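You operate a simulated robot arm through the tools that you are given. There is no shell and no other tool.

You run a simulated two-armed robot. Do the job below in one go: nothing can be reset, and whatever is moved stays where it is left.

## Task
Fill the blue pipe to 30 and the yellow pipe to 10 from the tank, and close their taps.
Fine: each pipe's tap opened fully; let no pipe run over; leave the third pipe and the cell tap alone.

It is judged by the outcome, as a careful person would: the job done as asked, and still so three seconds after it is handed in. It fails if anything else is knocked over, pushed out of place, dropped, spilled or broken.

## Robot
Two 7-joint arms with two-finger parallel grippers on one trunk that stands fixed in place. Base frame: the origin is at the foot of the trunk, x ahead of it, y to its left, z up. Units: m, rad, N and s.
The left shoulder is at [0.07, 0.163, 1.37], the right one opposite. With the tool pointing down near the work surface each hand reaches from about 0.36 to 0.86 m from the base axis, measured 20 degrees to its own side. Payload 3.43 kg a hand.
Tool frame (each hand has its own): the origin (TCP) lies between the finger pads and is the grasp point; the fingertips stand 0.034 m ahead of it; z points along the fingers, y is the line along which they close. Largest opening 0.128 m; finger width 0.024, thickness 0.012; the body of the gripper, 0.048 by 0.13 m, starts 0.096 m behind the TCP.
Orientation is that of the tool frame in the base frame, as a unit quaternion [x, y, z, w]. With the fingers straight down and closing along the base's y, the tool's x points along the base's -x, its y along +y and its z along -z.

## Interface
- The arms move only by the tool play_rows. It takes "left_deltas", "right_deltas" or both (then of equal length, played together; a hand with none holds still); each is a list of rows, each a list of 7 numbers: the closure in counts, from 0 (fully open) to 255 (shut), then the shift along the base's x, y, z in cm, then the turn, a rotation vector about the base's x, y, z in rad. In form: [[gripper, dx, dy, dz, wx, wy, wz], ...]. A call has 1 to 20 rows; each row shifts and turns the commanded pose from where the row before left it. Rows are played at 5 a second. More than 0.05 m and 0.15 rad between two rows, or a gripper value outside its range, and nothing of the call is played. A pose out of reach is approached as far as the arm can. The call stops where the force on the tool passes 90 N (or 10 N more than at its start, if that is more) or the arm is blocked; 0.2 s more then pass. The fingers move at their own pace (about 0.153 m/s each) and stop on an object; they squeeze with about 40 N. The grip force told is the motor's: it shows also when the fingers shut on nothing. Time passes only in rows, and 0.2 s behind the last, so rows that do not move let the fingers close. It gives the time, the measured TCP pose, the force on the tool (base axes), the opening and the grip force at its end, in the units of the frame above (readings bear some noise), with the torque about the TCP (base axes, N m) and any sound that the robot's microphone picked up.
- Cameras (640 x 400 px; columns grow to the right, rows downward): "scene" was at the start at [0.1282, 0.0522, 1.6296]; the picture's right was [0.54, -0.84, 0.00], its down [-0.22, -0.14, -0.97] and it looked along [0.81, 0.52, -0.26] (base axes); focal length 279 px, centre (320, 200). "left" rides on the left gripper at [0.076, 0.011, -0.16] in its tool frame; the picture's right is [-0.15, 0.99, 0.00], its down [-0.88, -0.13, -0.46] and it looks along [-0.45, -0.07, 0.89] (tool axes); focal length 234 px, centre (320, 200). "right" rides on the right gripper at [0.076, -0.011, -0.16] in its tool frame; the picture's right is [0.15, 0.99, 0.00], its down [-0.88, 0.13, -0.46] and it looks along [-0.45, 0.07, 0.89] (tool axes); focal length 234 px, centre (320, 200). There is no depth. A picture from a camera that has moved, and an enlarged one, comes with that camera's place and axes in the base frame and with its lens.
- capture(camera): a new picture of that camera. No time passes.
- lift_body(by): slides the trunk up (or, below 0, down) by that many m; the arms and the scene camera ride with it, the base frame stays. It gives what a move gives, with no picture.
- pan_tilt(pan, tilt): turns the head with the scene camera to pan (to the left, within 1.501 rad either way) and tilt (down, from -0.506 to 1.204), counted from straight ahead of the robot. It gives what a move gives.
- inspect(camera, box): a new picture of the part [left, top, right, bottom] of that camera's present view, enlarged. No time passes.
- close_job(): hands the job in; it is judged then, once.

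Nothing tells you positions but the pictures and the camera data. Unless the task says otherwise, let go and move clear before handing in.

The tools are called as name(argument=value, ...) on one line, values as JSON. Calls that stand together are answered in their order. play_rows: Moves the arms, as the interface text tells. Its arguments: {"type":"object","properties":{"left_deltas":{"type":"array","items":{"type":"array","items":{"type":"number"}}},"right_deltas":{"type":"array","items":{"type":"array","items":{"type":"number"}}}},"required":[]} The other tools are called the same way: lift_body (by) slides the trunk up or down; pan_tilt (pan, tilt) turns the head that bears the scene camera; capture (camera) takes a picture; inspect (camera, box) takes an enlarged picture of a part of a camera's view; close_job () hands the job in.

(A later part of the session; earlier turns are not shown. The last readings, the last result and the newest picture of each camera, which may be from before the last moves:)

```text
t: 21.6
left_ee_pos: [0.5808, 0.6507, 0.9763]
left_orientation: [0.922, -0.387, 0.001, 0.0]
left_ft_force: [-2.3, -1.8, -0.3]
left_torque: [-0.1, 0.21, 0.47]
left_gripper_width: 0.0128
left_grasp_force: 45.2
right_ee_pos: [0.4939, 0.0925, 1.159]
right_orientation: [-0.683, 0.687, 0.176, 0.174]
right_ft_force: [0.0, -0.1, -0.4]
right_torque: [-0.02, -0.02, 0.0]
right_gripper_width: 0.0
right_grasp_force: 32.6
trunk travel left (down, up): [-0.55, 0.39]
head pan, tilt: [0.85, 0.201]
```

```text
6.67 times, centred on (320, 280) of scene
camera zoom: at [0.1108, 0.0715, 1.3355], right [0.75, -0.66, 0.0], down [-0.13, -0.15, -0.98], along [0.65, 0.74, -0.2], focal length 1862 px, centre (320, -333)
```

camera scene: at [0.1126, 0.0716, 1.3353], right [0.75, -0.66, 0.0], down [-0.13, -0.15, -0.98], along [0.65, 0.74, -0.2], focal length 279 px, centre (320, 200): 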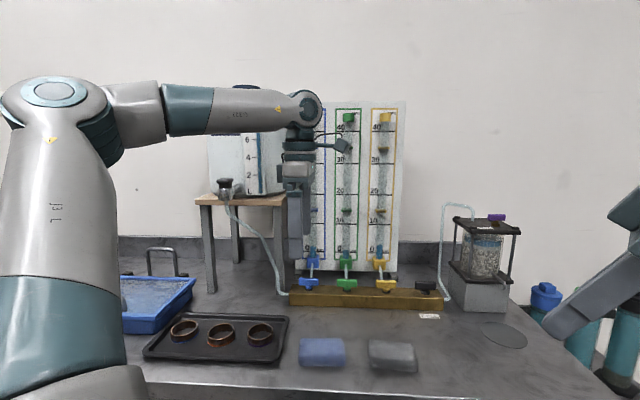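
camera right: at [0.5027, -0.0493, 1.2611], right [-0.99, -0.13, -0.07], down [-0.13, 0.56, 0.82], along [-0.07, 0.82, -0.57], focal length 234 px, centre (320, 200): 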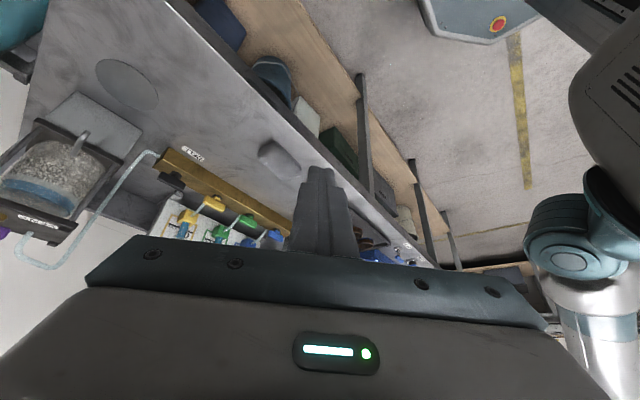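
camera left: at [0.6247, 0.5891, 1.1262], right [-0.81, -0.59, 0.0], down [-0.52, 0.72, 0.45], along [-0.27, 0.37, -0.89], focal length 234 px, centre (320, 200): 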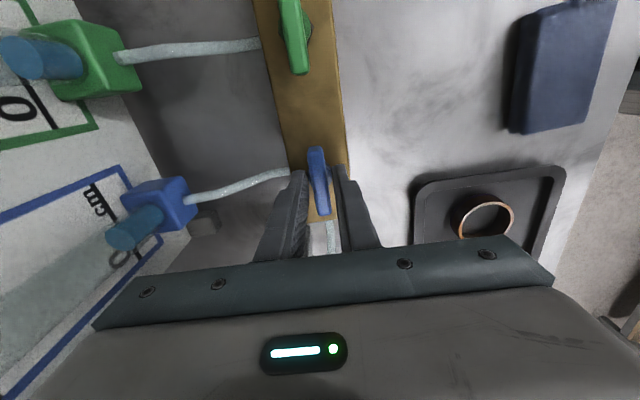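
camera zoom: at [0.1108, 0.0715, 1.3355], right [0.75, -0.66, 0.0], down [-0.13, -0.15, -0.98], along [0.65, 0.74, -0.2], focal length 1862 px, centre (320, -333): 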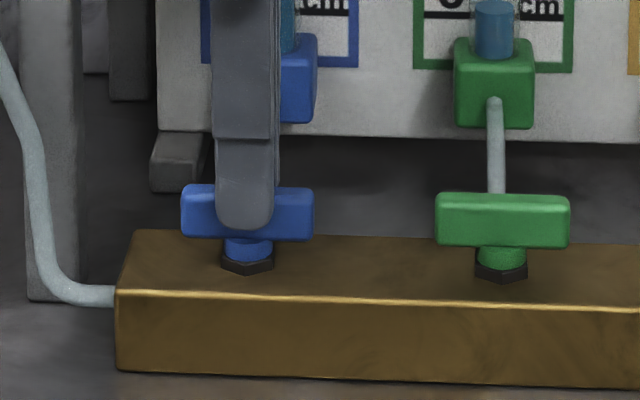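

Now the bar itself is held (12.8 mm). Trying a small clockwise turn (seen from above) to find the opening direction.

play_rows(left_deltas=[[255, 0, 0, 0, 0, 0, -0.06], [255, 0, 0, 0, 0, 0, -0.06]])

inspect(camera="left", box=[250, 120, 400, 250])

```text
t: 22.2
left_ee_pos: [0.5802, 0.6509, 0.9775]
left_orientation: [0.897, -0.442, 0.0, 0.0]
left_ft_force: [-2.0, -3.7, -0.3]
left_torque: [-0.52, 0.03, 1.42]
left_gripper_width: 0.0153
left_grasp_force: 45.2
right_ee_pos: [0.4932, 0.0932, 1.1586]
right_orientation: [-0.684, 0.686, 0.176, 0.174]
right_ft_force: [0.8, -0.5, -1.0]
right_torque: [0.0, 0.02, -0.03]
right_gripper_width: 0.0
right_grasp_force: 32.7
trunk travel left (down, up): [-0.55, 0.39]
head pan, tilt: [0.85, 0.201]
```

```text
3.08 times, centred on (325, 185) of left
camera zoom: at [0.6167, 0.5843, 1.1366], right [-0.87, -0.49, 0.0], down [-0.43, 0.78, 0.45], along [-0.22, 0.4, -0.89], focal length 720 px, centre (305, 246)
```

zoom: 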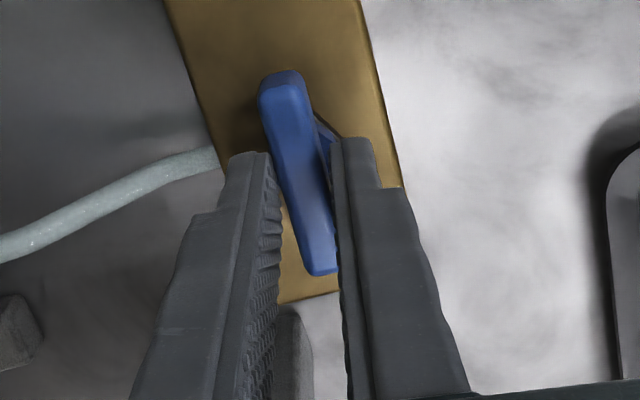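

The bar stayed put and the fingers began to skew on it (torque 1.4 N·m), so clockwise is its closed stop. Turning back and then a little counter-clockwise.

play_rows(left_deltas=[[255, 0, 0, 0, 0, 0, 0.06], [255, 0, 0, 0, 0, 0, 0.06], [255, 0, 0, 0, 0, 0, 0.05], [255, 0, 0, 0, 0, 0, 0.05]])

inspect(camera="left", box=[250, 120, 400, 250])

capture(camera="left")

```text
t: 23.2
left_ee_pos: [0.5787, 0.6516, 0.9767]
left_orientation: [0.94, -0.341, 0.0, 0.001]
left_ft_force: [-3.4, -5.8, -4.4]
left_torque: [-0.14, 0.14, -0.01]
left_gripper_width: 0.0128
left_grasp_force: 45.1
right_ee_pos: [0.4927, 0.0928, 1.158]
right_orientation: [-0.684, 0.687, 0.175, 0.174]
right_ft_force: [0.3, -0.5, 0.1]
right_torque: [-0.01, -0.01, 0.03]
right_gripper_width: 0.0001
right_grasp_force: 33.4
trunk travel left (down, up): [-0.55, 0.39]
head pan, tilt: [0.85, 0.201]
```

```text
3.08 times, centred on (325, 185) of left
camera zoom: at [0.63, 0.5944, 1.1366], right [-0.75, -0.67, 0.0], down [-0.59, 0.66, 0.46], along [-0.3, 0.34, -0.89], focal length 720 px, centre (305, 246)
```

zoom: 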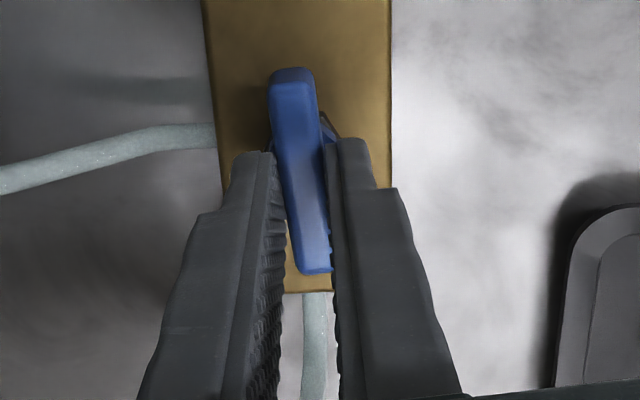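

```text
taken
camera left: at [0.63, 0.5944, 1.1366], right [-0.75, -0.67, 0.0], down [-0.59, 0.66, 0.46], along [-0.3, 0.34, -0.89], focal length 234 px, centre (320, 200)
```

left: 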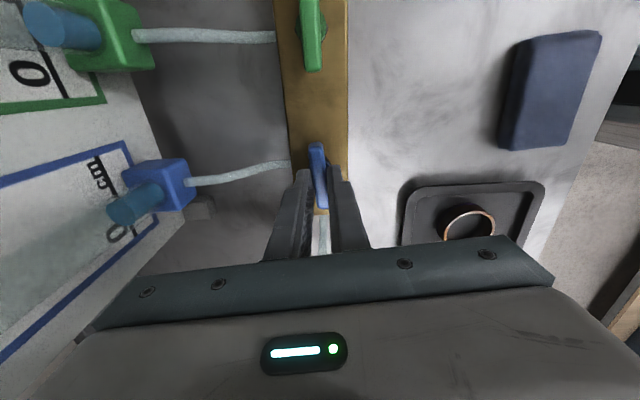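

Counter-clockwise is free – the bar turned with the hand, so the taps open counter-clockwise. A full quarter turn with this grip would swing the hand's camera into the pipes, and the stool is too near for other grips, so I'll close it again, let go, and instead push the bar end round with closed fingers.

play_rows(left_deltas=[[255, 0, 0, 0, 0, 0, -0.06], [255, 0, 0, 0, 0, 0, -0.05], [255, 0, 0, 0, 0, 0, 0], [170, 0, 0, 0, 0, 0, 0], [170, 0, 0, 0, 0, 0, 0], [170, 0, 0, 3, 0, 0, 0], [170, 0, 0, 3, 0, 0, 0], [170, 0, 0, 3, 0, 0, 0]])

capture(camera="left")

inspect(camera="scene", box=[270, 200, 410, 310])

```text
t: 25.0
left_ee_pos: [0.5782, 0.6506, 1.069]
left_orientation: [0.92, -0.392, 0.001, 0.0]
left_ft_force: [0.0, 0.5, 0.2]
left_torque: [0.04, -0.03, 0.02]
left_gripper_width: 0.0426
left_grasp_force: 0.1
right_ee_pos: [0.4921, 0.0922, 1.1586]
right_orientation: [-0.684, 0.687, 0.175, 0.174]
right_ft_force: [-0.1, -1.0, 0.0]
right_torque: [-0.02, -0.03, 0.01]
right_gripper_width: 0.0001
right_grasp_force: 33.0
trunk travel left (down, up): [-0.55, 0.39]
head pan, tilt: [0.85, 0.201]
```

```text
taken
camera left: at [0.6219, 0.5883, 1.228], right [-0.81, -0.58, 0.0], down [-0.52, 0.72, 0.46], along [-0.26, 0.37, -0.89], focal length 234 px, centre (320, 200)
```

left: 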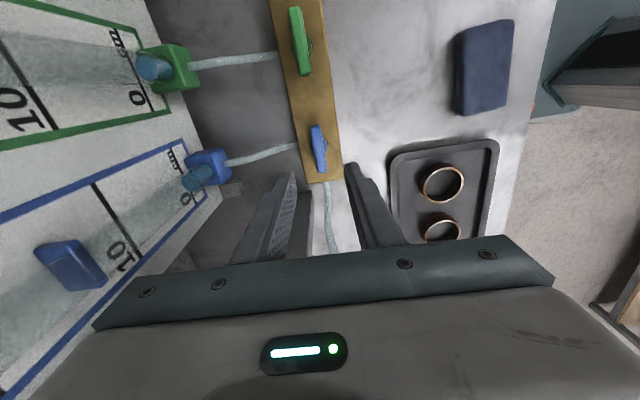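

```text
3.64 times, centred on (340, 255) of scene
camera zoom: at [0.1106, 0.071, 1.3355], right [0.75, -0.66, 0.0], down [-0.13, -0.15, -0.98], along [0.65, 0.74, -0.2], focal length 1016 px, centre (247, 0)
```

zoom: 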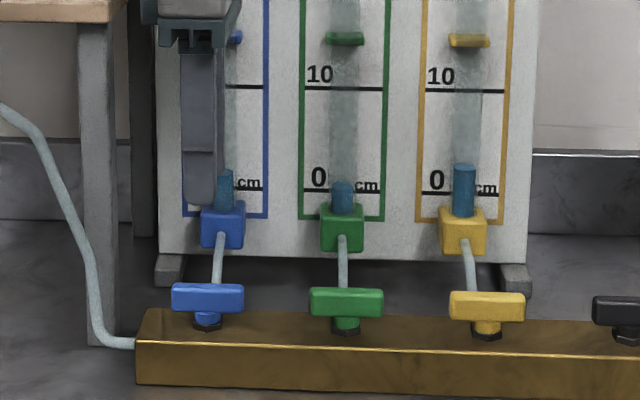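

The blue bar is back in its closed position and the level is unchanged (~2). I'll back off to the front-right of the tap, turn the hand and shut the fingers for pushing.

play_rows(left_deltas=[[170, -0.65, -2.8, 0, 0, 0, 0], [170, -0.65, -2.8, 0, 0, 0, 0], [255, 0, 0, 0, 0, 0, -0.13], [255, 0, 0, 0, 0, 0, -0.13], [255, 0, 0, 0, 0, 0, -0.13], [255, 0, 0, 0, 0, 0, -0.13], [255, 0, 0, 0, 0, 0, -0.13], [255, 0, 0, 0, 0, 0, -0.13]])

capture(camera="left")

capture(camera="scene")

```text
t: 26.8
left_ee_pos: [0.5667, 0.5952, 1.0661]
left_orientation: [-0.701, 0.713, 0.0, 0.001]
left_ft_force: [0.1, -0.5, 0.3]
left_torque: [-0.01, 0.01, 0.03]
left_gripper_width: 0.0
left_grasp_force: 33.4
right_ee_pos: [0.4927, 0.0932, 1.1589]
right_orientation: [-0.684, 0.686, 0.176, 0.173]
right_ft_force: [-0.1, -0.1, -0.4]
right_torque: [0.02, 0.0, 0.01]
right_gripper_width: 0.0
right_grasp_force: 33.3
trunk travel left (down, up): [-0.55, 0.39]
head pan, tilt: [0.85, 0.201]
```

```text
taken
camera left: at [0.5538, 0.5207, 1.2262], right [-0.99, 0.16, 0.0], down [0.14, 0.88, 0.46], along [0.08, 0.45, -0.89], focal length 234 px, centre (320, 200)
```

left: 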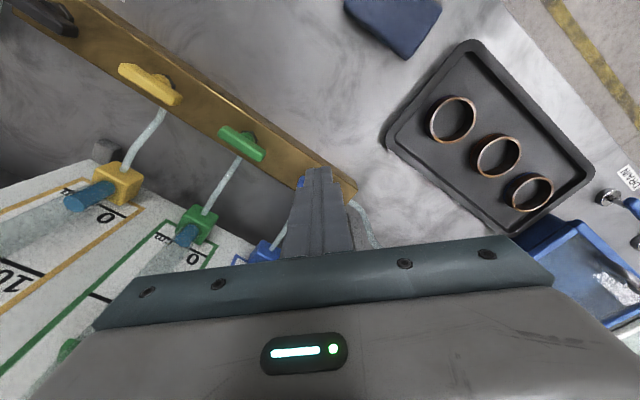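

```text
taken
camera scene: at [0.1112, 0.0721, 1.3355], right [0.75, -0.66, 0.0], down [-0.13, -0.15, -0.98], along [0.65, 0.74, -0.2], focal length 279 px, centre (320, 200)
```

scene: 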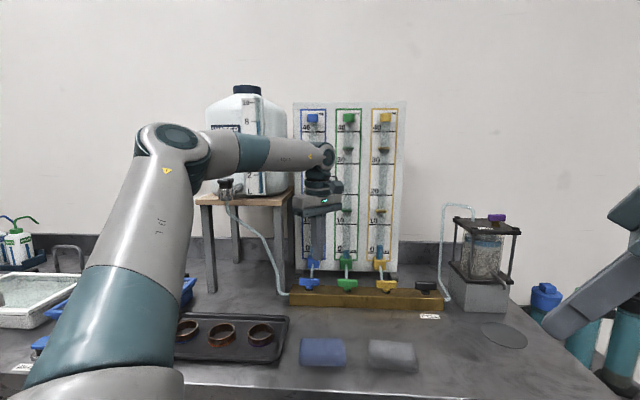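

Descending just in front of the right half of the blue bar, fingers shut, not yet touching.

play_rows(left_deltas=[[255, 0.35, 1.07, -2.5, 0, 0, 0], [255, 0.35, 1.07, -2.5, 0, 0, 0], [255, 0, 0, -2.5, 0, 0, 0], [255, 0, 0, -1.9, 0, 0, 0]])

inspect(camera="left", box=[200, 80, 420, 260])

inspect(camera="scene", box=[280, 230, 360, 310])

```text
t: 27.8
left_ee_pos: [0.5744, 0.6178, 0.9696]
left_orientation: [-0.702, 0.712, -0.001, 0.0]
left_ft_force: [0.0, 0.7, -0.7]
left_torque: [0.01, 0.01, -0.02]
left_gripper_width: 0.0001
left_grasp_force: 33.0
right_ee_pos: [0.4923, 0.0932, 1.1572]
right_orientation: [-0.684, 0.687, 0.176, 0.173]
right_ft_force: [-0.3, 0.3, -0.5]
right_torque: [-0.03, -0.02, 0.02]
right_gripper_width: 0.0
right_grasp_force: 32.9
trunk travel left (down, up): [-0.55, 0.39]
head pan, tilt: [0.85, 0.201]
```

```text
2.22 times, centred on (310, 170) of left
camera zoom: at [0.5616, 0.5427, 1.1308], right [-0.99, 0.16, 0.0], down [0.14, 0.88, 0.45], along [0.07, 0.45, -0.89], focal length 520 px, centre (342, 267)
```

zoom: 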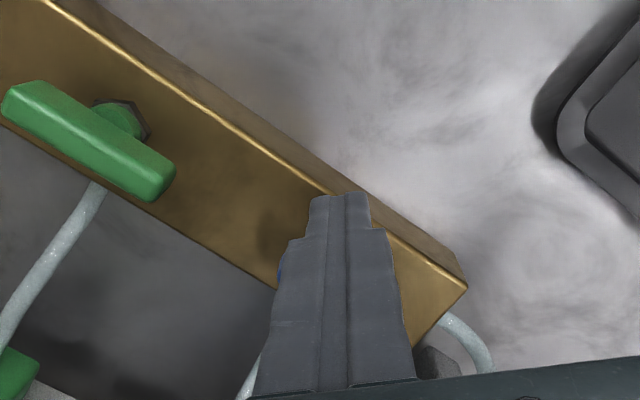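

```text
5.00 times, centred on (320, 270) of scene
camera zoom: at [0.1115, 0.0724, 1.3354], right [0.75, -0.66, 0.0], down [-0.13, -0.15, -0.98], along [0.65, 0.74, -0.2], focal length 1397 px, centre (320, -150)
```

zoom: 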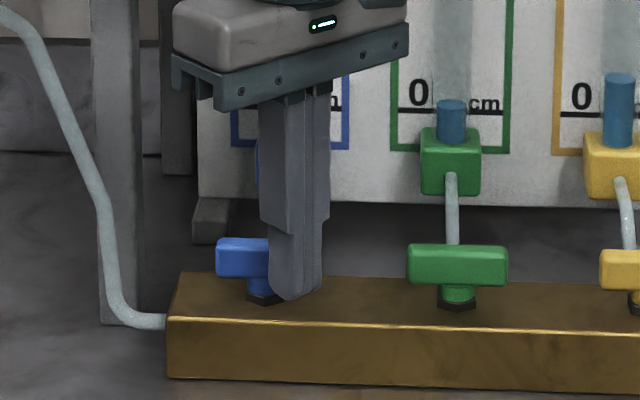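

The closed fingers sit in front of the bar's right half. Now pushing it counter-clockwise through the quarter turn and looking straight after.

play_rows(left_deltas=[[255, 1.12, 0.34, 0, 0, 0, 0], [255, 0.8, 0.4, 0, 0, 0, 0], [255, 0.67, 0.66, 0, 0, 0, 0], [255, 0.44, 0.36, 0, 0, 0, 0], [255, 0.4, 0.55, 0, 0, 0, 0]])

inspect(camera="left", box=[200, 80, 420, 260])

inspect(camera="scene", box=[270, 180, 370, 310])

```text
t: 29.0
left_ee_pos: [0.6095, 0.6397, 0.9724]
left_orientation: [-0.702, 0.712, 0.0, 0.0]
left_ft_force: [-0.1, -0.8, -0.6]
left_torque: [-0.03, -0.01, 0.03]
left_gripper_width: 0.0
left_grasp_force: 33.2
right_ee_pos: [0.4931, 0.0931, 1.158]
right_orientation: [-0.684, 0.687, 0.176, 0.173]
right_ft_force: [0.4, -0.3, 0.3]
right_torque: [-0.02, -0.01, -0.02]
right_gripper_width: 0.0002
right_grasp_force: 33.0
trunk travel left (down, up): [-0.55, 0.39]
head pan, tilt: [0.85, 0.201]
```

```text
2.22 times, centred on (310, 170) of left
camera zoom: at [0.5961, 0.5645, 1.1334], right [-0.99, 0.16, 0.0], down [0.14, 0.88, 0.45], along [0.07, 0.45, -0.89], focal length 520 px, centre (342, 267)
```

zoom: 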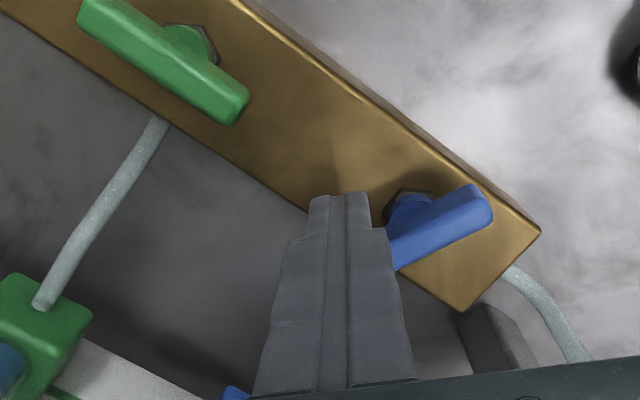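

```text
3.08 times, centred on (320, 245) of scene
camera zoom: at [0.1113, 0.0719, 1.3355], right [0.75, -0.66, 0.0], down [-0.13, -0.15, -0.98], along [0.65, 0.74, -0.2], focal length 860 px, centre (320, 62)
```

zoom: 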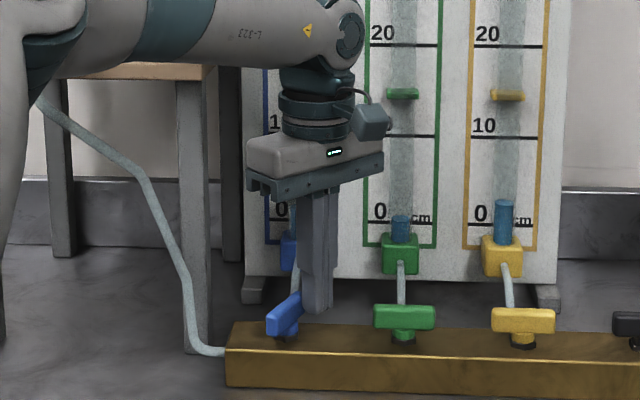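

Good: the bar turned with the push, force near zero. Finishing the quarter turn against its stop.

play_rows(left_deltas=[[255, 0.21, 0.73, 0, 0, 0, 0], [255, 0.0, 0.39, 0, 0, 0, 0], [255, -0.05, 0.3, 0, 0, 0, 0]])

inspect(camera="left", box=[200, 80, 420, 260])

inspect(camera="scene", box=[270, 180, 370, 310])

```text
t: 29.8
left_ee_pos: [0.6111, 0.6514, 0.9735]
left_orientation: [-0.701, 0.713, 0.0, -0.001]
left_ft_force: [1.6, -11.0, -3.1]
left_torque: [-0.25, -0.1, 0.1]
left_gripper_width: 0.0001
left_grasp_force: 33.3
right_ee_pos: [0.4929, 0.0915, 1.1576]
right_orientation: [-0.683, 0.688, 0.176, 0.175]
right_ft_force: [0.5, -0.2, -0.5]
right_torque: [-0.06, 0.0, -0.02]
right_gripper_width: 0.0002
right_grasp_force: 33.0
trunk travel left (down, up): [-0.55, 0.39]
head pan, tilt: [0.85, 0.201]
```

```text
2.22 times, centred on (310, 170) of left
camera zoom: at [0.5982, 0.5766, 1.1332], right [-0.99, 0.16, 0.0], down [0.15, 0.88, 0.45], along [0.07, 0.45, -0.89], focal length 520 px, centre (342, 267)
```

zoom: 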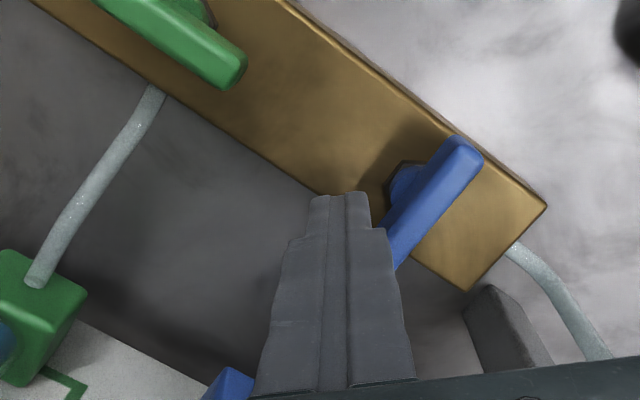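

```text
3.08 times, centred on (320, 245) of scene
camera zoom: at [0.1118, 0.0702, 1.3354], right [0.75, -0.66, 0.0], down [-0.13, -0.15, -0.98], along [0.65, 0.74, -0.2], focal length 860 px, centre (320, 62)
```

zoom: 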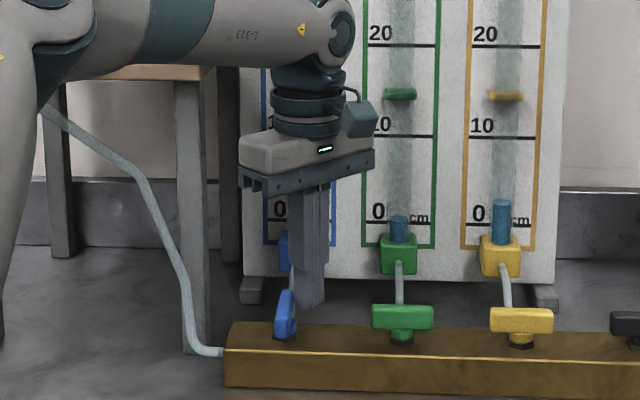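

The push met its stop (11 N, bar at right angles): the blue tap is fully open. Backing the hand off to the front-right to see the blue pipe and read how fast it fills.

play_rows(left_deltas=[[255, -1.72, -2.89, 0, 0, 0, 0], [255, -2.85, -2.8, 0, 0, 0, 0], [255, 0.44, -3.77, 0, 0, 0, 0], [255, 0.44, -3.77, 0, 0, 0, 0], [255, 0.44, -3.77, 0, 0, 0, 0]])

capture(camera="scene")

inspect(camera="scene", box=[270, 80, 430, 310])

```text
t: 31.0
left_ee_pos: [0.5736, 0.4827, 0.9703]
left_orientation: [-0.702, 0.712, 0.0, 0.0]
left_ft_force: [-0.3, -0.1, -0.3]
left_torque: [0.04, -0.02, -0.03]
left_gripper_width: 0.0001
left_grasp_force: 32.7
right_ee_pos: [0.4925, 0.0917, 1.1578]
right_orientation: [-0.683, 0.687, 0.176, 0.175]
right_ft_force: [0.4, 0.6, -0.1]
right_torque: [0.02, 0.0, 0.01]
right_gripper_width: 0.0
right_grasp_force: 32.7
trunk travel left (down, up): [-0.55, 0.39]
head pan, tilt: [0.85, 0.201]
```

```text
taken
camera scene: at [0.1116, 0.0706, 1.3355], right [0.75, -0.66, 0.0], down [-0.13, -0.15, -0.98], along [0.65, 0.74, -0.2], focal length 279 px, centre (320, 200)
```

scene: 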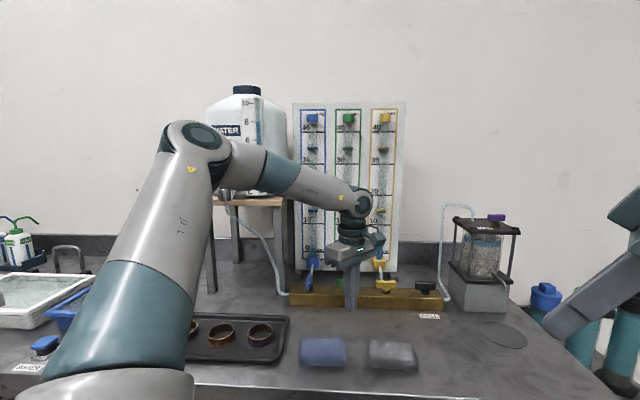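

```text
1.74 times, centred on (350, 195) of scene
camera zoom: at [0.1116, 0.0706, 1.3355], right [0.75, -0.66, 0.0], down [-0.13, -0.15, -0.98], along [0.65, 0.74, -0.2], focal length 486 px, centre (268, 209)
```

zoom: 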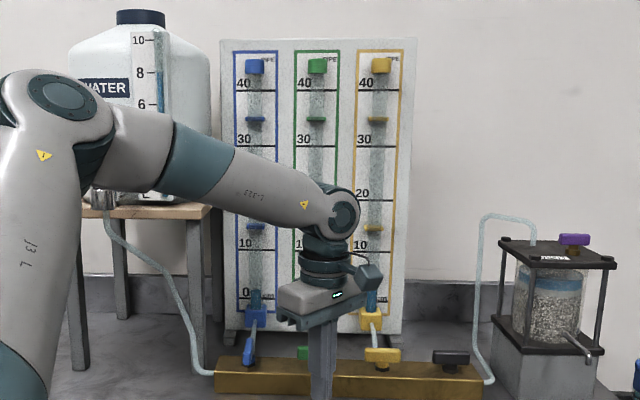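

inspect(camera="scene", box=[290, 190, 350, 300])

inspect(camera="scene", box=[200, 90, 330, 220])

```text
3.64 times, centred on (320, 245) of scene
camera zoom: at [0.1116, 0.0706, 1.3355], right [0.75, -0.66, 0.0], down [-0.13, -0.15, -0.98], along [0.65, 0.74, -0.2], focal length 1016 px, centre (320, 36)
```

zoom: 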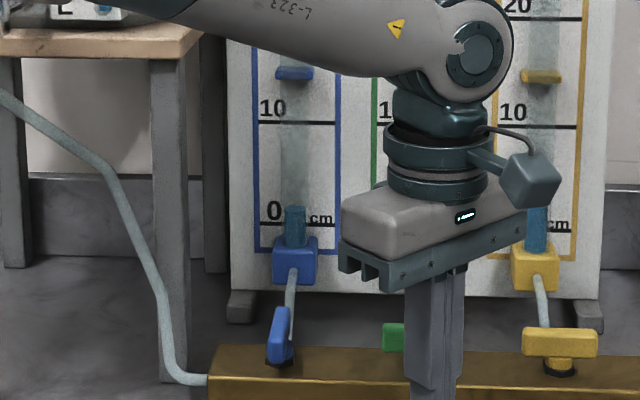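

```text
3.08 times, centred on (265, 155) of scene
camera zoom: at [0.1116, 0.0706, 1.3355], right [0.75, -0.66, 0.0], down [-0.13, -0.15, -0.98], along [0.65, 0.74, -0.2], focal length 860 px, centre (489, 338)
```

zoom: 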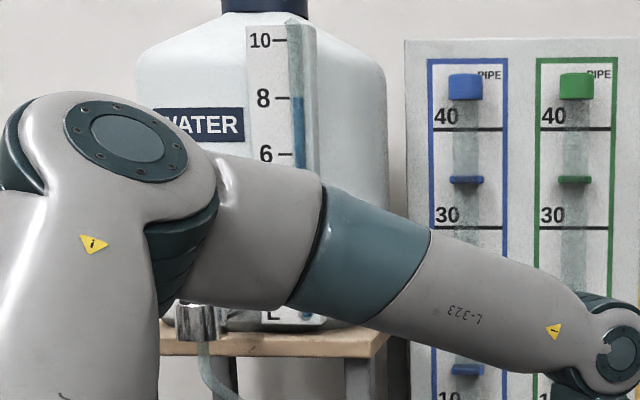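

The level looks the same as before (~2) although the tap is open, so the tank's own tap may be shut. I'll wait two seconds to be sure.

play_rows(left_deltas=[[255, 0, 0, 0, 0, 0, 0], [255, 0, 0, 0, 0, 0, 0], [255, 0, 0, 0, 0, 0, 0], [255, 0, 0, 0, 0, 0, 0], [255, 0, 0, 0, 0, 0, 0], [255, 0, 0, 0, 0, 0, 0], [255, 0, 0, 0, 0, 0, 0], [255, 0, 0, 0, 0, 0, 0], [255, 0, 0, 0, 0, 0, 0], [255, 0, 0, 0, 0, 0, 0]])

inspect(camera="scene", box=[290, 190, 350, 300])

inspect(camera="scene", box=[295, 220, 335, 290])

```text
t: 33.2
left_ee_pos: [0.574, 0.4829, 0.9699]
left_orientation: [-0.702, 0.712, -0.001, 0.0]
left_ft_force: [0.1, 1.4, -0.2]
left_torque: [-0.02, 0.02, -0.01]
left_gripper_width: 0.0002
left_grasp_force: 32.8
right_ee_pos: [0.4924, 0.0933, 1.1577]
right_orientation: [-0.684, 0.687, 0.175, 0.174]
right_ft_force: [0.4, 0.4, -0.8]
right_torque: [0.01, -0.01, -0.04]
right_gripper_width: 0.0
right_grasp_force: 33.0
trunk travel left (down, up): [-0.55, 0.39]
head pan, tilt: [0.85, 0.201]
```

```text
3.64 times, centred on (320, 245) of scene
camera zoom: at [0.1111, 0.0719, 1.3355], right [0.75, -0.66, 0.0], down [-0.13, -0.15, -0.98], along [0.65, 0.74, -0.2], focal length 1016 px, centre (320, 36)
```

zoom: 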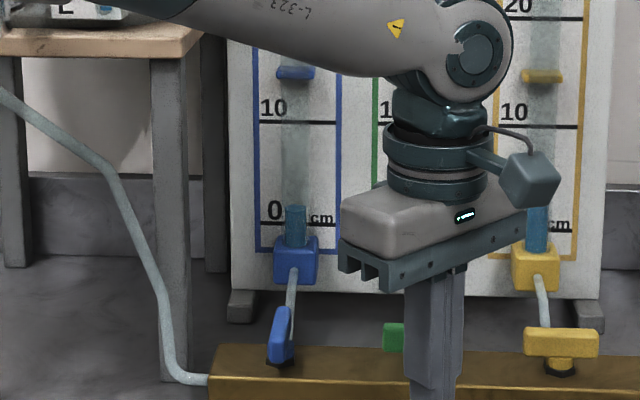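

```text
5.71 times, centred on (315, 255) of scene
camera zoom: at [0.1111, 0.0719, 1.3355], right [0.75, -0.66, 0.0], down [-0.13, -0.15, -0.98], along [0.65, 0.74, -0.2], focal length 1596 px, centre (349, -114)
```

zoom: 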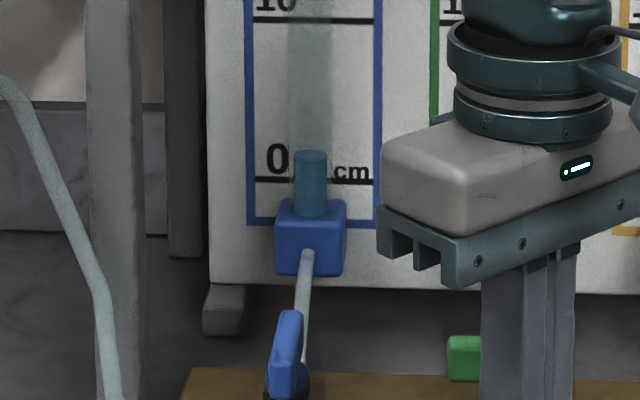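

No change at all, so the tank tap must be shut. I'll first close the blue tap again by pushing its front end to the left, then open the tank tap.

play_rows(left_deltas=[[255, -0.44, 3.77, 0, 0, 0, 0], [255, -0.44, 3.77, 0, 0, 0, 0], [255, -0.44, 3.77, 0, 0, 0, 0], [255, 1.71, 1.96, 0, 0, 0, 0], [255, -0.86, 0.71, 0, 0, 0, 0], [255, -0.79, 0.42, 0, 0, 0, 0], [255, -0.61, 0.72, 0, 0, 0, 0], [255, -0.49, 0.32, 0, 0, 0, 0]])

inspect(camera="left", box=[200, 80, 420, 260])

inspect(camera="scene", box=[250, 180, 370, 310])

```text
t: 35.0
left_ee_pos: [0.5533, 0.6382, 0.9735]
left_orientation: [-0.702, 0.712, -0.001, 0.0]
left_ft_force: [-0.3, 0.5, 0.2]
left_torque: [-0.03, 0.01, 0.01]
left_gripper_width: 0.0003
left_grasp_force: 33.0
right_ee_pos: [0.4936, 0.0939, 1.1581]
right_orientation: [-0.684, 0.687, 0.175, 0.174]
right_ft_force: [-0.6, -0.5, -0.1]
right_torque: [0.0, 0.0, -0.02]
right_gripper_width: 0.0001
right_grasp_force: 32.6
trunk travel left (down, up): [-0.55, 0.39]
head pan, tilt: [0.85, 0.201]
```

```text
2.22 times, centred on (310, 170) of left
camera zoom: at [0.5403, 0.5639, 1.1332], right [-0.99, 0.16, 0.0], down [0.14, 0.88, 0.46], along [0.07, 0.45, -0.89], focal length 520 px, centre (342, 267)
```

zoom: 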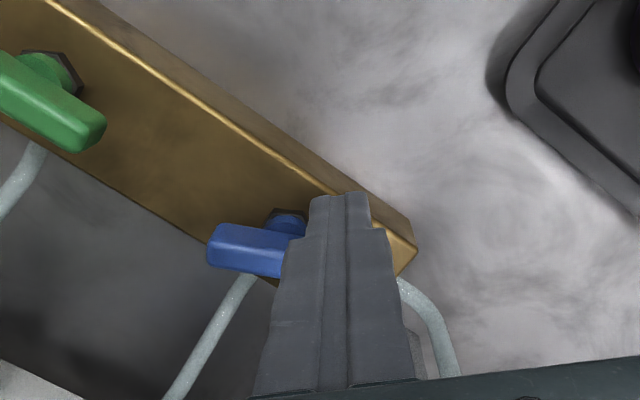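

```text
3.08 times, centred on (310, 245) of scene
camera zoom: at [0.1107, 0.0721, 1.3355], right [0.75, -0.66, 0.0], down [-0.13, -0.15, -0.98], along [0.65, 0.74, -0.2], focal length 860 px, centre (351, 62)
```

zoom: 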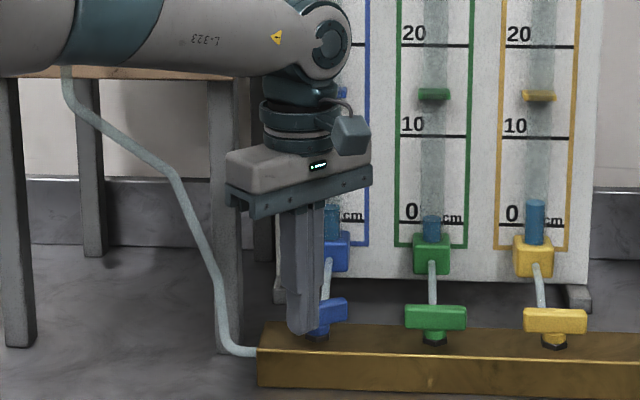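

The bar follows nicely; finishing the closing push against the stop.

play_rows(left_deltas=[[255, -0.39, 0.56, 0, 0, 0, 0], [255, -0.19, 0.74, 0, 0, 0, 0], [255, 0.14, 0.28, 0, 0, 0, 0]])

inspect(camera="left", box=[200, 80, 420, 260])

```text
t: 35.8
left_ee_pos: [0.5474, 0.653, 0.9726]
left_orientation: [-0.702, 0.712, -0.001, -0.001]
left_ft_force: [-4.6, -5.7, -0.8]
left_torque: [-0.13, 0.13, -0.02]
left_gripper_width: 0.0
left_grasp_force: 32.5
right_ee_pos: [0.4924, 0.0916, 1.1579]
right_orientation: [-0.684, 0.687, 0.175, 0.173]
right_ft_force: [0.1, -0.5, -0.1]
right_torque: [-0.02, 0.0, 0.03]
right_gripper_width: 0.0
right_grasp_force: 32.9
trunk travel left (down, up): [-0.55, 0.39]
head pan, tilt: [0.85, 0.201]
```

```text
2.22 times, centred on (310, 170) of left
camera zoom: at [0.5351, 0.578, 1.1327], right [-0.99, 0.16, 0.0], down [0.14, 0.88, 0.45], along [0.07, 0.45, -0.89], focal length 520 px, centre (342, 267)
```

zoom: 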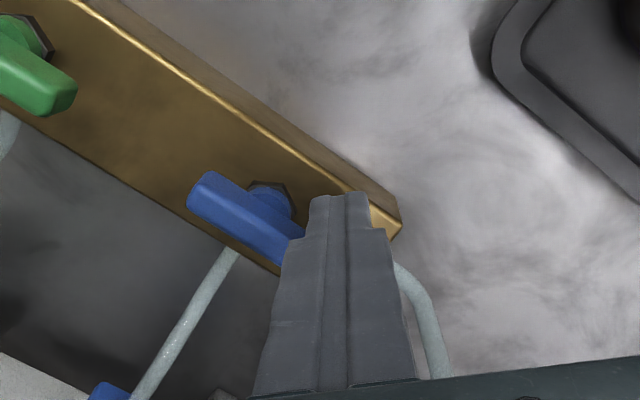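

Blue is shut again (7 N against its stop, bar parallel to the manifold). Now I back off, rise, and bring the left hand over to look at the tank tap from above.

play_rows(left_deltas=[[255, -3.5, -3.4, 0, 0, 0, 0], [255, -2.1, -2.1, 2, 0, 0, 0], [255, 0, 0, 4, 0, 0, -0.13], [255, 0, 0, 4, 0, 0, -0.13], [255, 0, 0, 4, 0, 0, -0.13], [255, 0, 0, 4, 0, 0, -0.13], [255, 0, 0, 4, 0, 0, -0.13], [255, 0, 0, 4, 0, 0, -0.13], [255, 0, 0, 4, 0, 0, 0], [255, 0, 0, 4, 0, 0, 0], [255, 0, 0, 2, 0, 0, 0], [255, -2.75, 2.14, 0, 0, 0, 0], [255, -2.75, 2.14, 0, 0, 0, 0], [255, -2.75, 2.14, 0, 0, 0, 0], [255, -2.75, 2.14, 0, 0, 0, 0]])

capture(camera="left")

capture(camera="scene")

```text
t: 39.0
left_ee_pos: [0.3766, 0.687, 1.3275]
left_orientation: [-0.378, 0.926, -0.002, 0.001]
left_ft_force: [1.0, 0.0, -0.3]
left_torque: [0.01, -0.05, -0.01]
left_gripper_width: 0.0
left_grasp_force: 32.8
left hand out of reach, approached as far as the arm can: row 11
right_ee_pos: [0.4907, 0.0926, 1.1584]
right_orientation: [-0.684, 0.686, 0.175, 0.174]
right_ft_force: [-0.5, 0.5, -0.5]
right_torque: [-0.01, -0.05, -0.03]
right_gripper_width: 0.0002
right_grasp_force: 33.1
trunk travel left (down, up): [-0.55, 0.39]
head pan, tilt: [0.85, 0.201]
```

```text
taken
camera left: at [0.3161, 0.6425, 1.4883], right [-0.59, 0.81, 0.0], down [0.72, 0.52, 0.45], along [0.37, 0.27, -0.89], focal length 234 px, centre (320, 200)
```

left: 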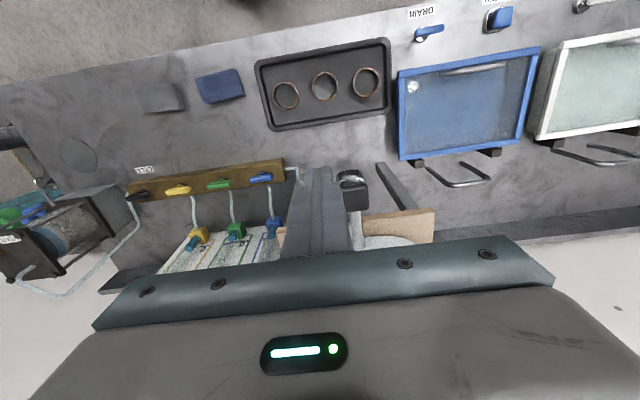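

```text
taken
camera scene: at [0.1097, 0.0728, 1.3356], right [0.75, -0.66, 0.0], down [-0.13, -0.15, -0.98], along [0.65, 0.74, -0.2], focal length 279 px, centre (320, 200)
```

scene: 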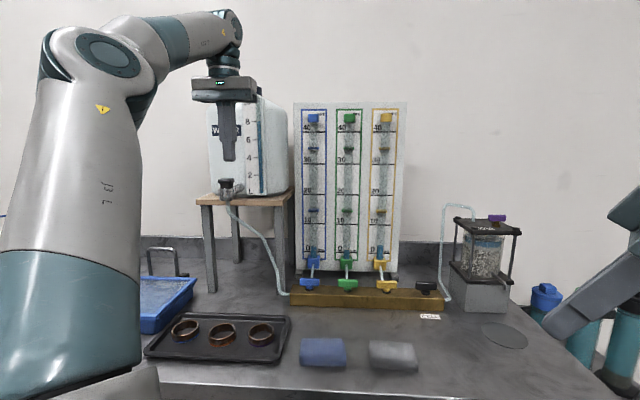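

The tank tap shows just right of the fingers in the left camera; zooming on it from above and from the head.

inspect(camera="left", box=[310, 150, 450, 260])

inspect(camera="scene", box=[200, 150, 270, 220])

```text
3.64 times, centred on (380, 205) of left
camera zoom: at [0.3161, 0.6425, 1.4883], right [-0.59, 0.81, 0.0], down [0.72, 0.52, 0.45], along [0.37, 0.27, -0.89], focal length 852 px, centre (102, 182)
```

zoom: 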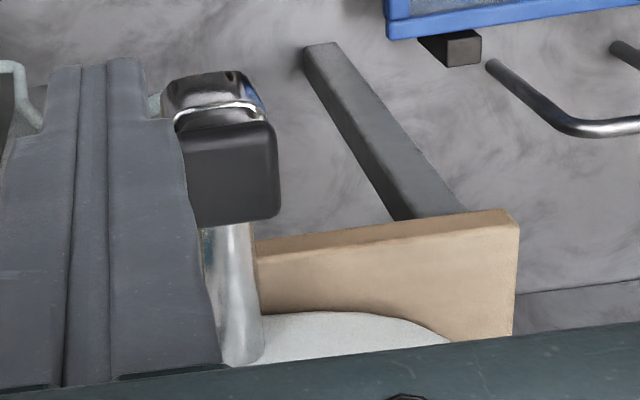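

```text
5.71 times, centred on (235, 185) of scene
camera zoom: at [0.1097, 0.0728, 1.3356], right [0.75, -0.66, 0.0], down [-0.13, -0.15, -0.98], along [0.65, 0.74, -0.2], focal length 1596 px, centre (806, 286)
```

zoom: 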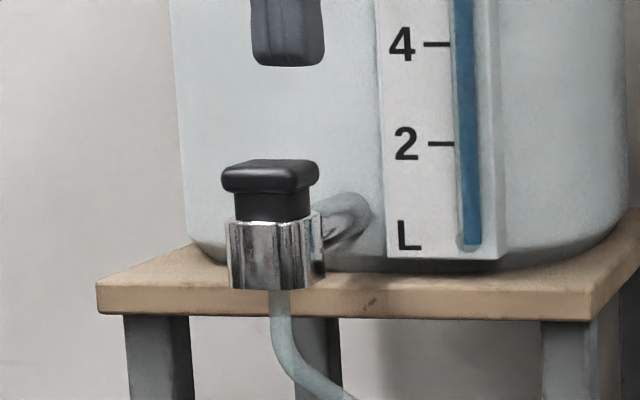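

The tank tap is a black crosswise knob (≈43 mm along the stool front) on a chrome body, with top at z≈1.25, centre ≈ [0.392, 0.748] – crosswise, i.e. shut. I'll open the fingers and move above it to centre on its two ends.

play_rows(left_deltas=[[90, 0, 0, 0, 0, 0, 0], [90, 0.5, 2.0, 0, 0, 0, 0], [90, 0.5, 2.0, 0, 0, 0, 0], [90, 0.5, 2.0, 0, 0, 0, 0]])

capture(camera="left")

inspect(camera="scene", box=[180, 120, 280, 220])

```text
t: 40.0
left_ee_pos: [0.3878, 0.7231, 1.3026]
left_orientation: [-0.379, 0.926, -0.001, 0.001]
left_ft_force: [0.3, 0.1, -0.8]
left_torque: [-0.03, 0.02, 0.02]
left_gripper_width: 0.0828
left_grasp_force: 0.0
left hand out of reach, approached as far as the arm can: row 2, 3, 4
right_ee_pos: [0.492, 0.0931, 1.1578]
right_orientation: [-0.684, 0.686, 0.176, 0.174]
right_ft_force: [0.4, 0.3, -0.4]
right_torque: [0.0, -0.01, 0.03]
right_gripper_width: 0.0
right_grasp_force: 32.5
trunk travel left (down, up): [-0.55, 0.39]
head pan, tilt: [0.85, 0.201]
```

```text
taken
camera left: at [0.3254, 0.6785, 1.4627], right [-0.59, 0.81, 0.0], down [0.72, 0.53, 0.46], along [0.37, 0.27, -0.89], focal length 234 px, centre (320, 200)
```

left: 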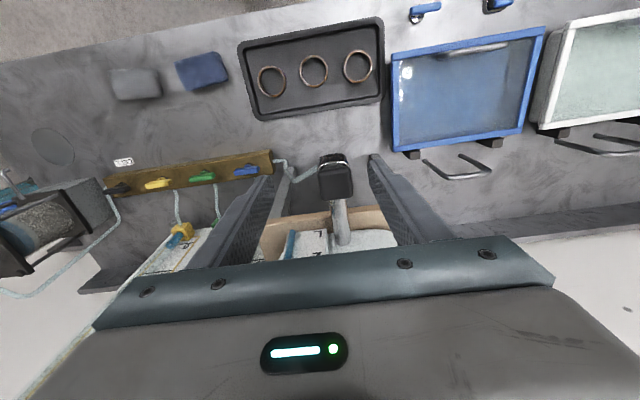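

```text
4.00 times, centred on (230, 170) of scene
camera zoom: at [0.1114, 0.0726, 1.3354], right [0.75, -0.66, 0.0], down [-0.13, -0.15, -0.98], along [0.65, 0.74, -0.2], focal length 1118 px, centre (680, 320)
```

zoom: 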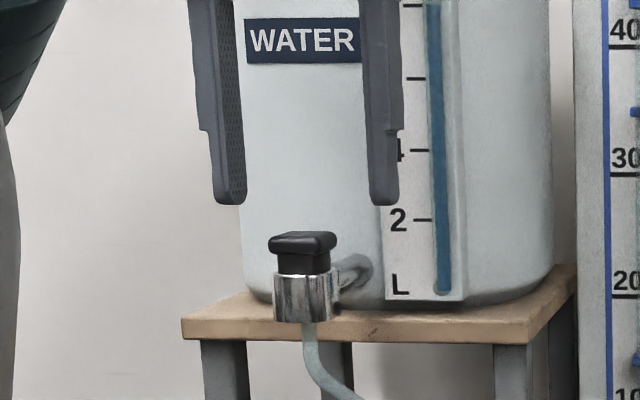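

The arm is at the edge of its reach at this height; raising the trunk will help. Lifting it by 0.25 m, hand clear above the tap.

lift_body(by=0.25)

capture(camera="scene")

```text
t: 42.6
left_ee_pos: [0.387, 0.7231, 1.5523]
left_orientation: [-0.378, 0.926, -0.001, 0.0]
left_ft_force: [-1.7, -0.6, 0.5]
left_torque: [0.01, -0.02, -0.01]
left_gripper_width: 0.0828
left_grasp_force: 0.1
right_ee_pos: [0.4917, 0.0919, 1.4078]
right_orientation: [-0.684, 0.686, 0.176, 0.174]
right_ft_force: [0.3, 0.7, -0.7]
right_torque: [-0.01, 0.0, -0.03]
right_gripper_width: 0.0
right_grasp_force: 33.3
trunk travel left (down, up): [-0.8, 0.14]
head pan, tilt: [0.85, 0.201]
```

```text
taken
camera scene: at [0.1112, 0.072, 1.5854], right [0.75, -0.66, 0.0], down [-0.13, -0.15, -0.98], along [0.65, 0.74, -0.2], focal length 279 px, centre (320, 200)
```

scene: 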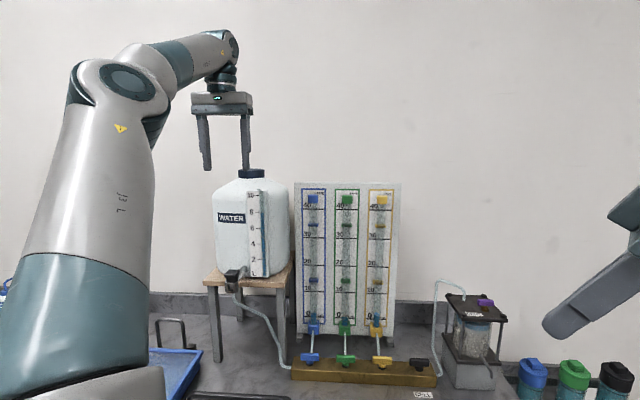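

play_rows(left_deltas=[[90, 0, 0, -4, 0, 0, 0], [90, 0, 0, -4, 0, 0, 0], [90, 0, 0, -4, 0, 0, 0], [90, 0, 0, -4, 0, 0, 0], [90, 0, 0, -4, 0, 0, 0], [90, 0.2, 1.5, -2, 0, 0, 0]])

capture(camera="left")

inspect(camera="scene", box=[180, 180, 300, 320])

```text
t: 44.0
left_ee_pos: [0.3893, 0.7378, 1.3328]
left_orientation: [-0.378, 0.926, 0.0, 0.0]
left_ft_force: [-0.7, -0.2, 0.2]
left_torque: [-0.03, 0.01, 0.0]
left_gripper_width: 0.0829
left_grasp_force: 0.0
right_ee_pos: [0.4934, 0.0927, 1.4071]
right_orientation: [-0.684, 0.687, 0.176, 0.174]
right_ft_force: [0.4, 0.1, 0.4]
right_torque: [-0.01, 0.02, 0.01]
right_gripper_width: 0.0003
right_grasp_force: 33.3
trunk travel left (down, up): [-0.8, 0.14]
head pan, tilt: [0.85, 0.201]
```

```text
taken
camera left: at [0.328, 0.6932, 1.4919], right [-0.59, 0.81, 0.0], down [0.72, 0.53, 0.46], along [0.37, 0.27, -0.89], focal length 234 px, centre (320, 200)
```

left: 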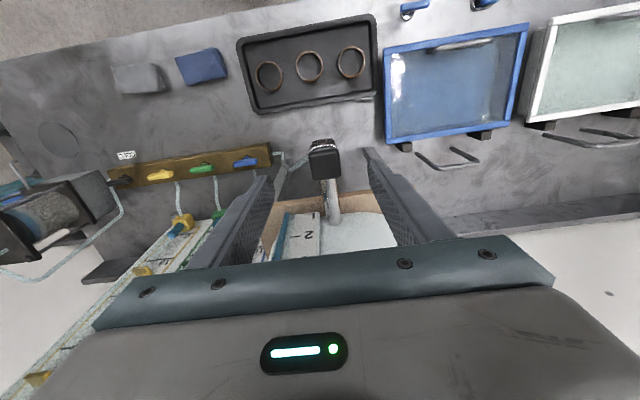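

```text
2.86 times, centred on (240, 250) of scene
camera zoom: at [0.1121, 0.0729, 1.5854], right [0.75, -0.66, 0.0], down [-0.13, -0.15, -0.98], along [0.65, 0.74, -0.2], focal length 798 px, centre (549, 57)
```

zoom: 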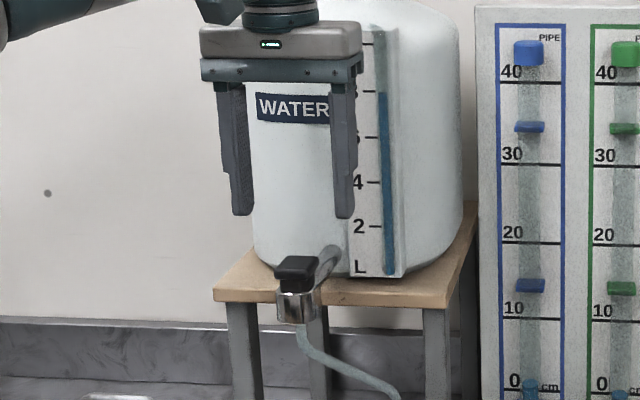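

inspect(camera="left", box=[260, 110, 400, 230])

inspect(camera="scene", box=[210, 250, 270, 310])

```text
3.33 times, centred on (330, 170) of left
camera zoom: at [0.328, 0.6932, 1.4919], right [-0.59, 0.81, 0.0], down [0.72, 0.53, 0.46], along [0.37, 0.27, -0.89], focal length 781 px, centre (287, 300)
```

zoom: 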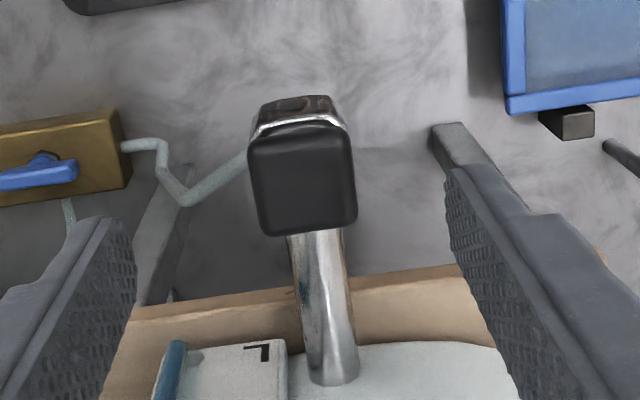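

```text
6.67 times, centred on (240, 280) of scene
camera zoom: at [0.1121, 0.0729, 1.5854], right [0.75, -0.66, 0.0], down [-0.13, -0.15, -0.98], along [0.65, 0.74, -0.2], focal length 1862 px, centre (853, -333)
```

zoom: 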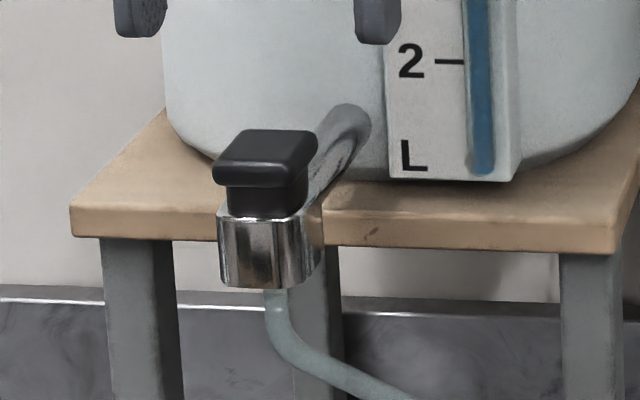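

The knob is a square black cap (~34 mm) on a neck above a chrome body; centre ≈ [0.390, 0.744], z 1.236–1.25. I'll lower the fingers around it and grip it to test a turn.

play_rows(left_deltas=[[90, 0.05, 0.3, -3, 0, 0, 0], [90, 0.05, 0.3, -3, 0, 0, 0], [90, 0, 0, -1.1, 0, 0, 0]])

inspect(camera="left", box=[230, 110, 430, 260])

inspect(camera="scene", box=[200, 230, 280, 310])

```text
t: 44.8
left_ee_pos: [0.3906, 0.7415, 1.2632]
left_orientation: [-0.379, 0.926, -0.001, 0.002]
left_ft_force: [0.4, 0.3, 0.5]
left_torque: [0.02, -0.02, 0.0]
left_gripper_width: 0.0826
left_grasp_force: 0.1
right_ee_pos: [0.4925, 0.0914, 1.4072]
right_orientation: [-0.683, 0.687, 0.175, 0.174]
right_ft_force: [0.0, 0.9, -0.2]
right_torque: [0.0, -0.02, 0.0]
right_gripper_width: 0.0
right_grasp_force: 33.2
trunk travel left (down, up): [-0.8, 0.14]
head pan, tilt: [0.85, 0.201]
```

```text
2.67 times, centred on (330, 185) of left
camera zoom: at [0.3281, 0.698, 1.4239], right [-0.59, 0.81, 0.0], down [0.72, 0.52, 0.46], along [0.37, 0.27, -0.89], focal length 624 px, centre (293, 240)
```

zoom: 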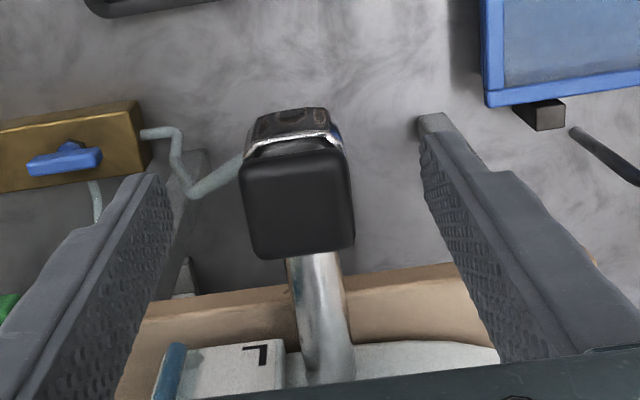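

```text
5.00 times, centred on (240, 270) of scene
camera zoom: at [0.1109, 0.0713, 1.5856], right [0.75, -0.66, 0.0], down [-0.13, -0.15, -0.98], along [0.65, 0.74, -0.2], focal length 1397 px, centre (720, -150)
```

zoom: 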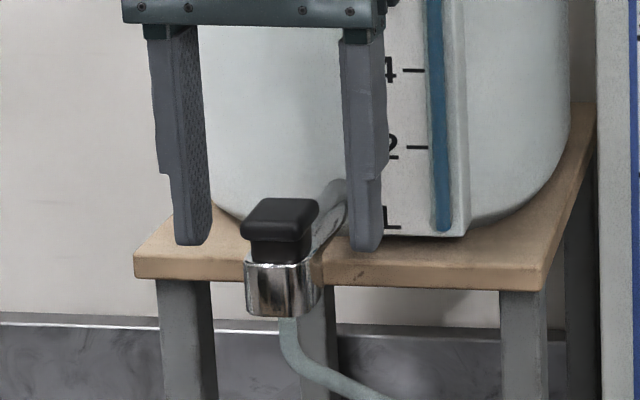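

The knob lies a few mm further in +y; nudging that and closing the fingers on it.

play_rows(left_deltas=[[90, 0.0, 0.4, 0, 0, 0, 0], [160, 0, 0, 0, 0, 0, 0], [255, 0, 0, 0, 0, 0, 0], [255, 0, 0, 0, 0, 0, 0], [255, 0, 0, 0, 0, 0, 0]])

inspect(camera="left", box=[230, 110, 430, 260])

inspect(camera="scene", box=[200, 230, 280, 310])

```text
t: 46.0
left_ee_pos: [0.3924, 0.7459, 1.2626]
left_orientation: [-0.378, 0.926, -0.001, 0.0]
left_ft_force: [6.1, -6.9, -3.5]
left_torque: [-0.04, -0.38, 0.48]
left_gripper_width: 0.033
left_grasp_force: 45.1
right_ee_pos: [0.4941, 0.0914, 1.4071]
right_orientation: [-0.684, 0.687, 0.175, 0.173]
right_ft_force: [0.2, -0.9, 1.3]
right_torque: [-0.02, -0.02, -0.01]
right_gripper_width: 0.0001
right_grasp_force: 33.2
trunk travel left (down, up): [-0.8, 0.14]
head pan, tilt: [0.85, 0.201]
```

```text
2.67 times, centred on (330, 185) of left
camera zoom: at [0.3302, 0.7015, 1.4226], right [-0.59, 0.81, 0.0], down [0.72, 0.52, 0.46], along [0.37, 0.27, -0.89], focal length 624 px, centre (293, 240)
```

zoom: 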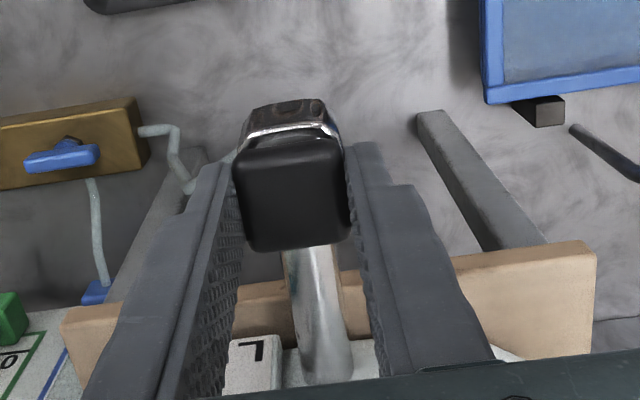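

```text
5.00 times, centred on (240, 270) of scene
camera zoom: at [0.113, 0.0708, 1.5854], right [0.75, -0.66, 0.0], down [-0.13, -0.15, -0.98], along [0.65, 0.74, -0.2], focal length 1397 px, centre (720, -150)
```

zoom: 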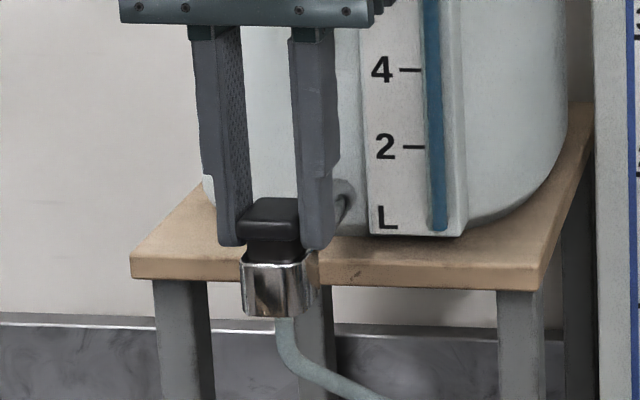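

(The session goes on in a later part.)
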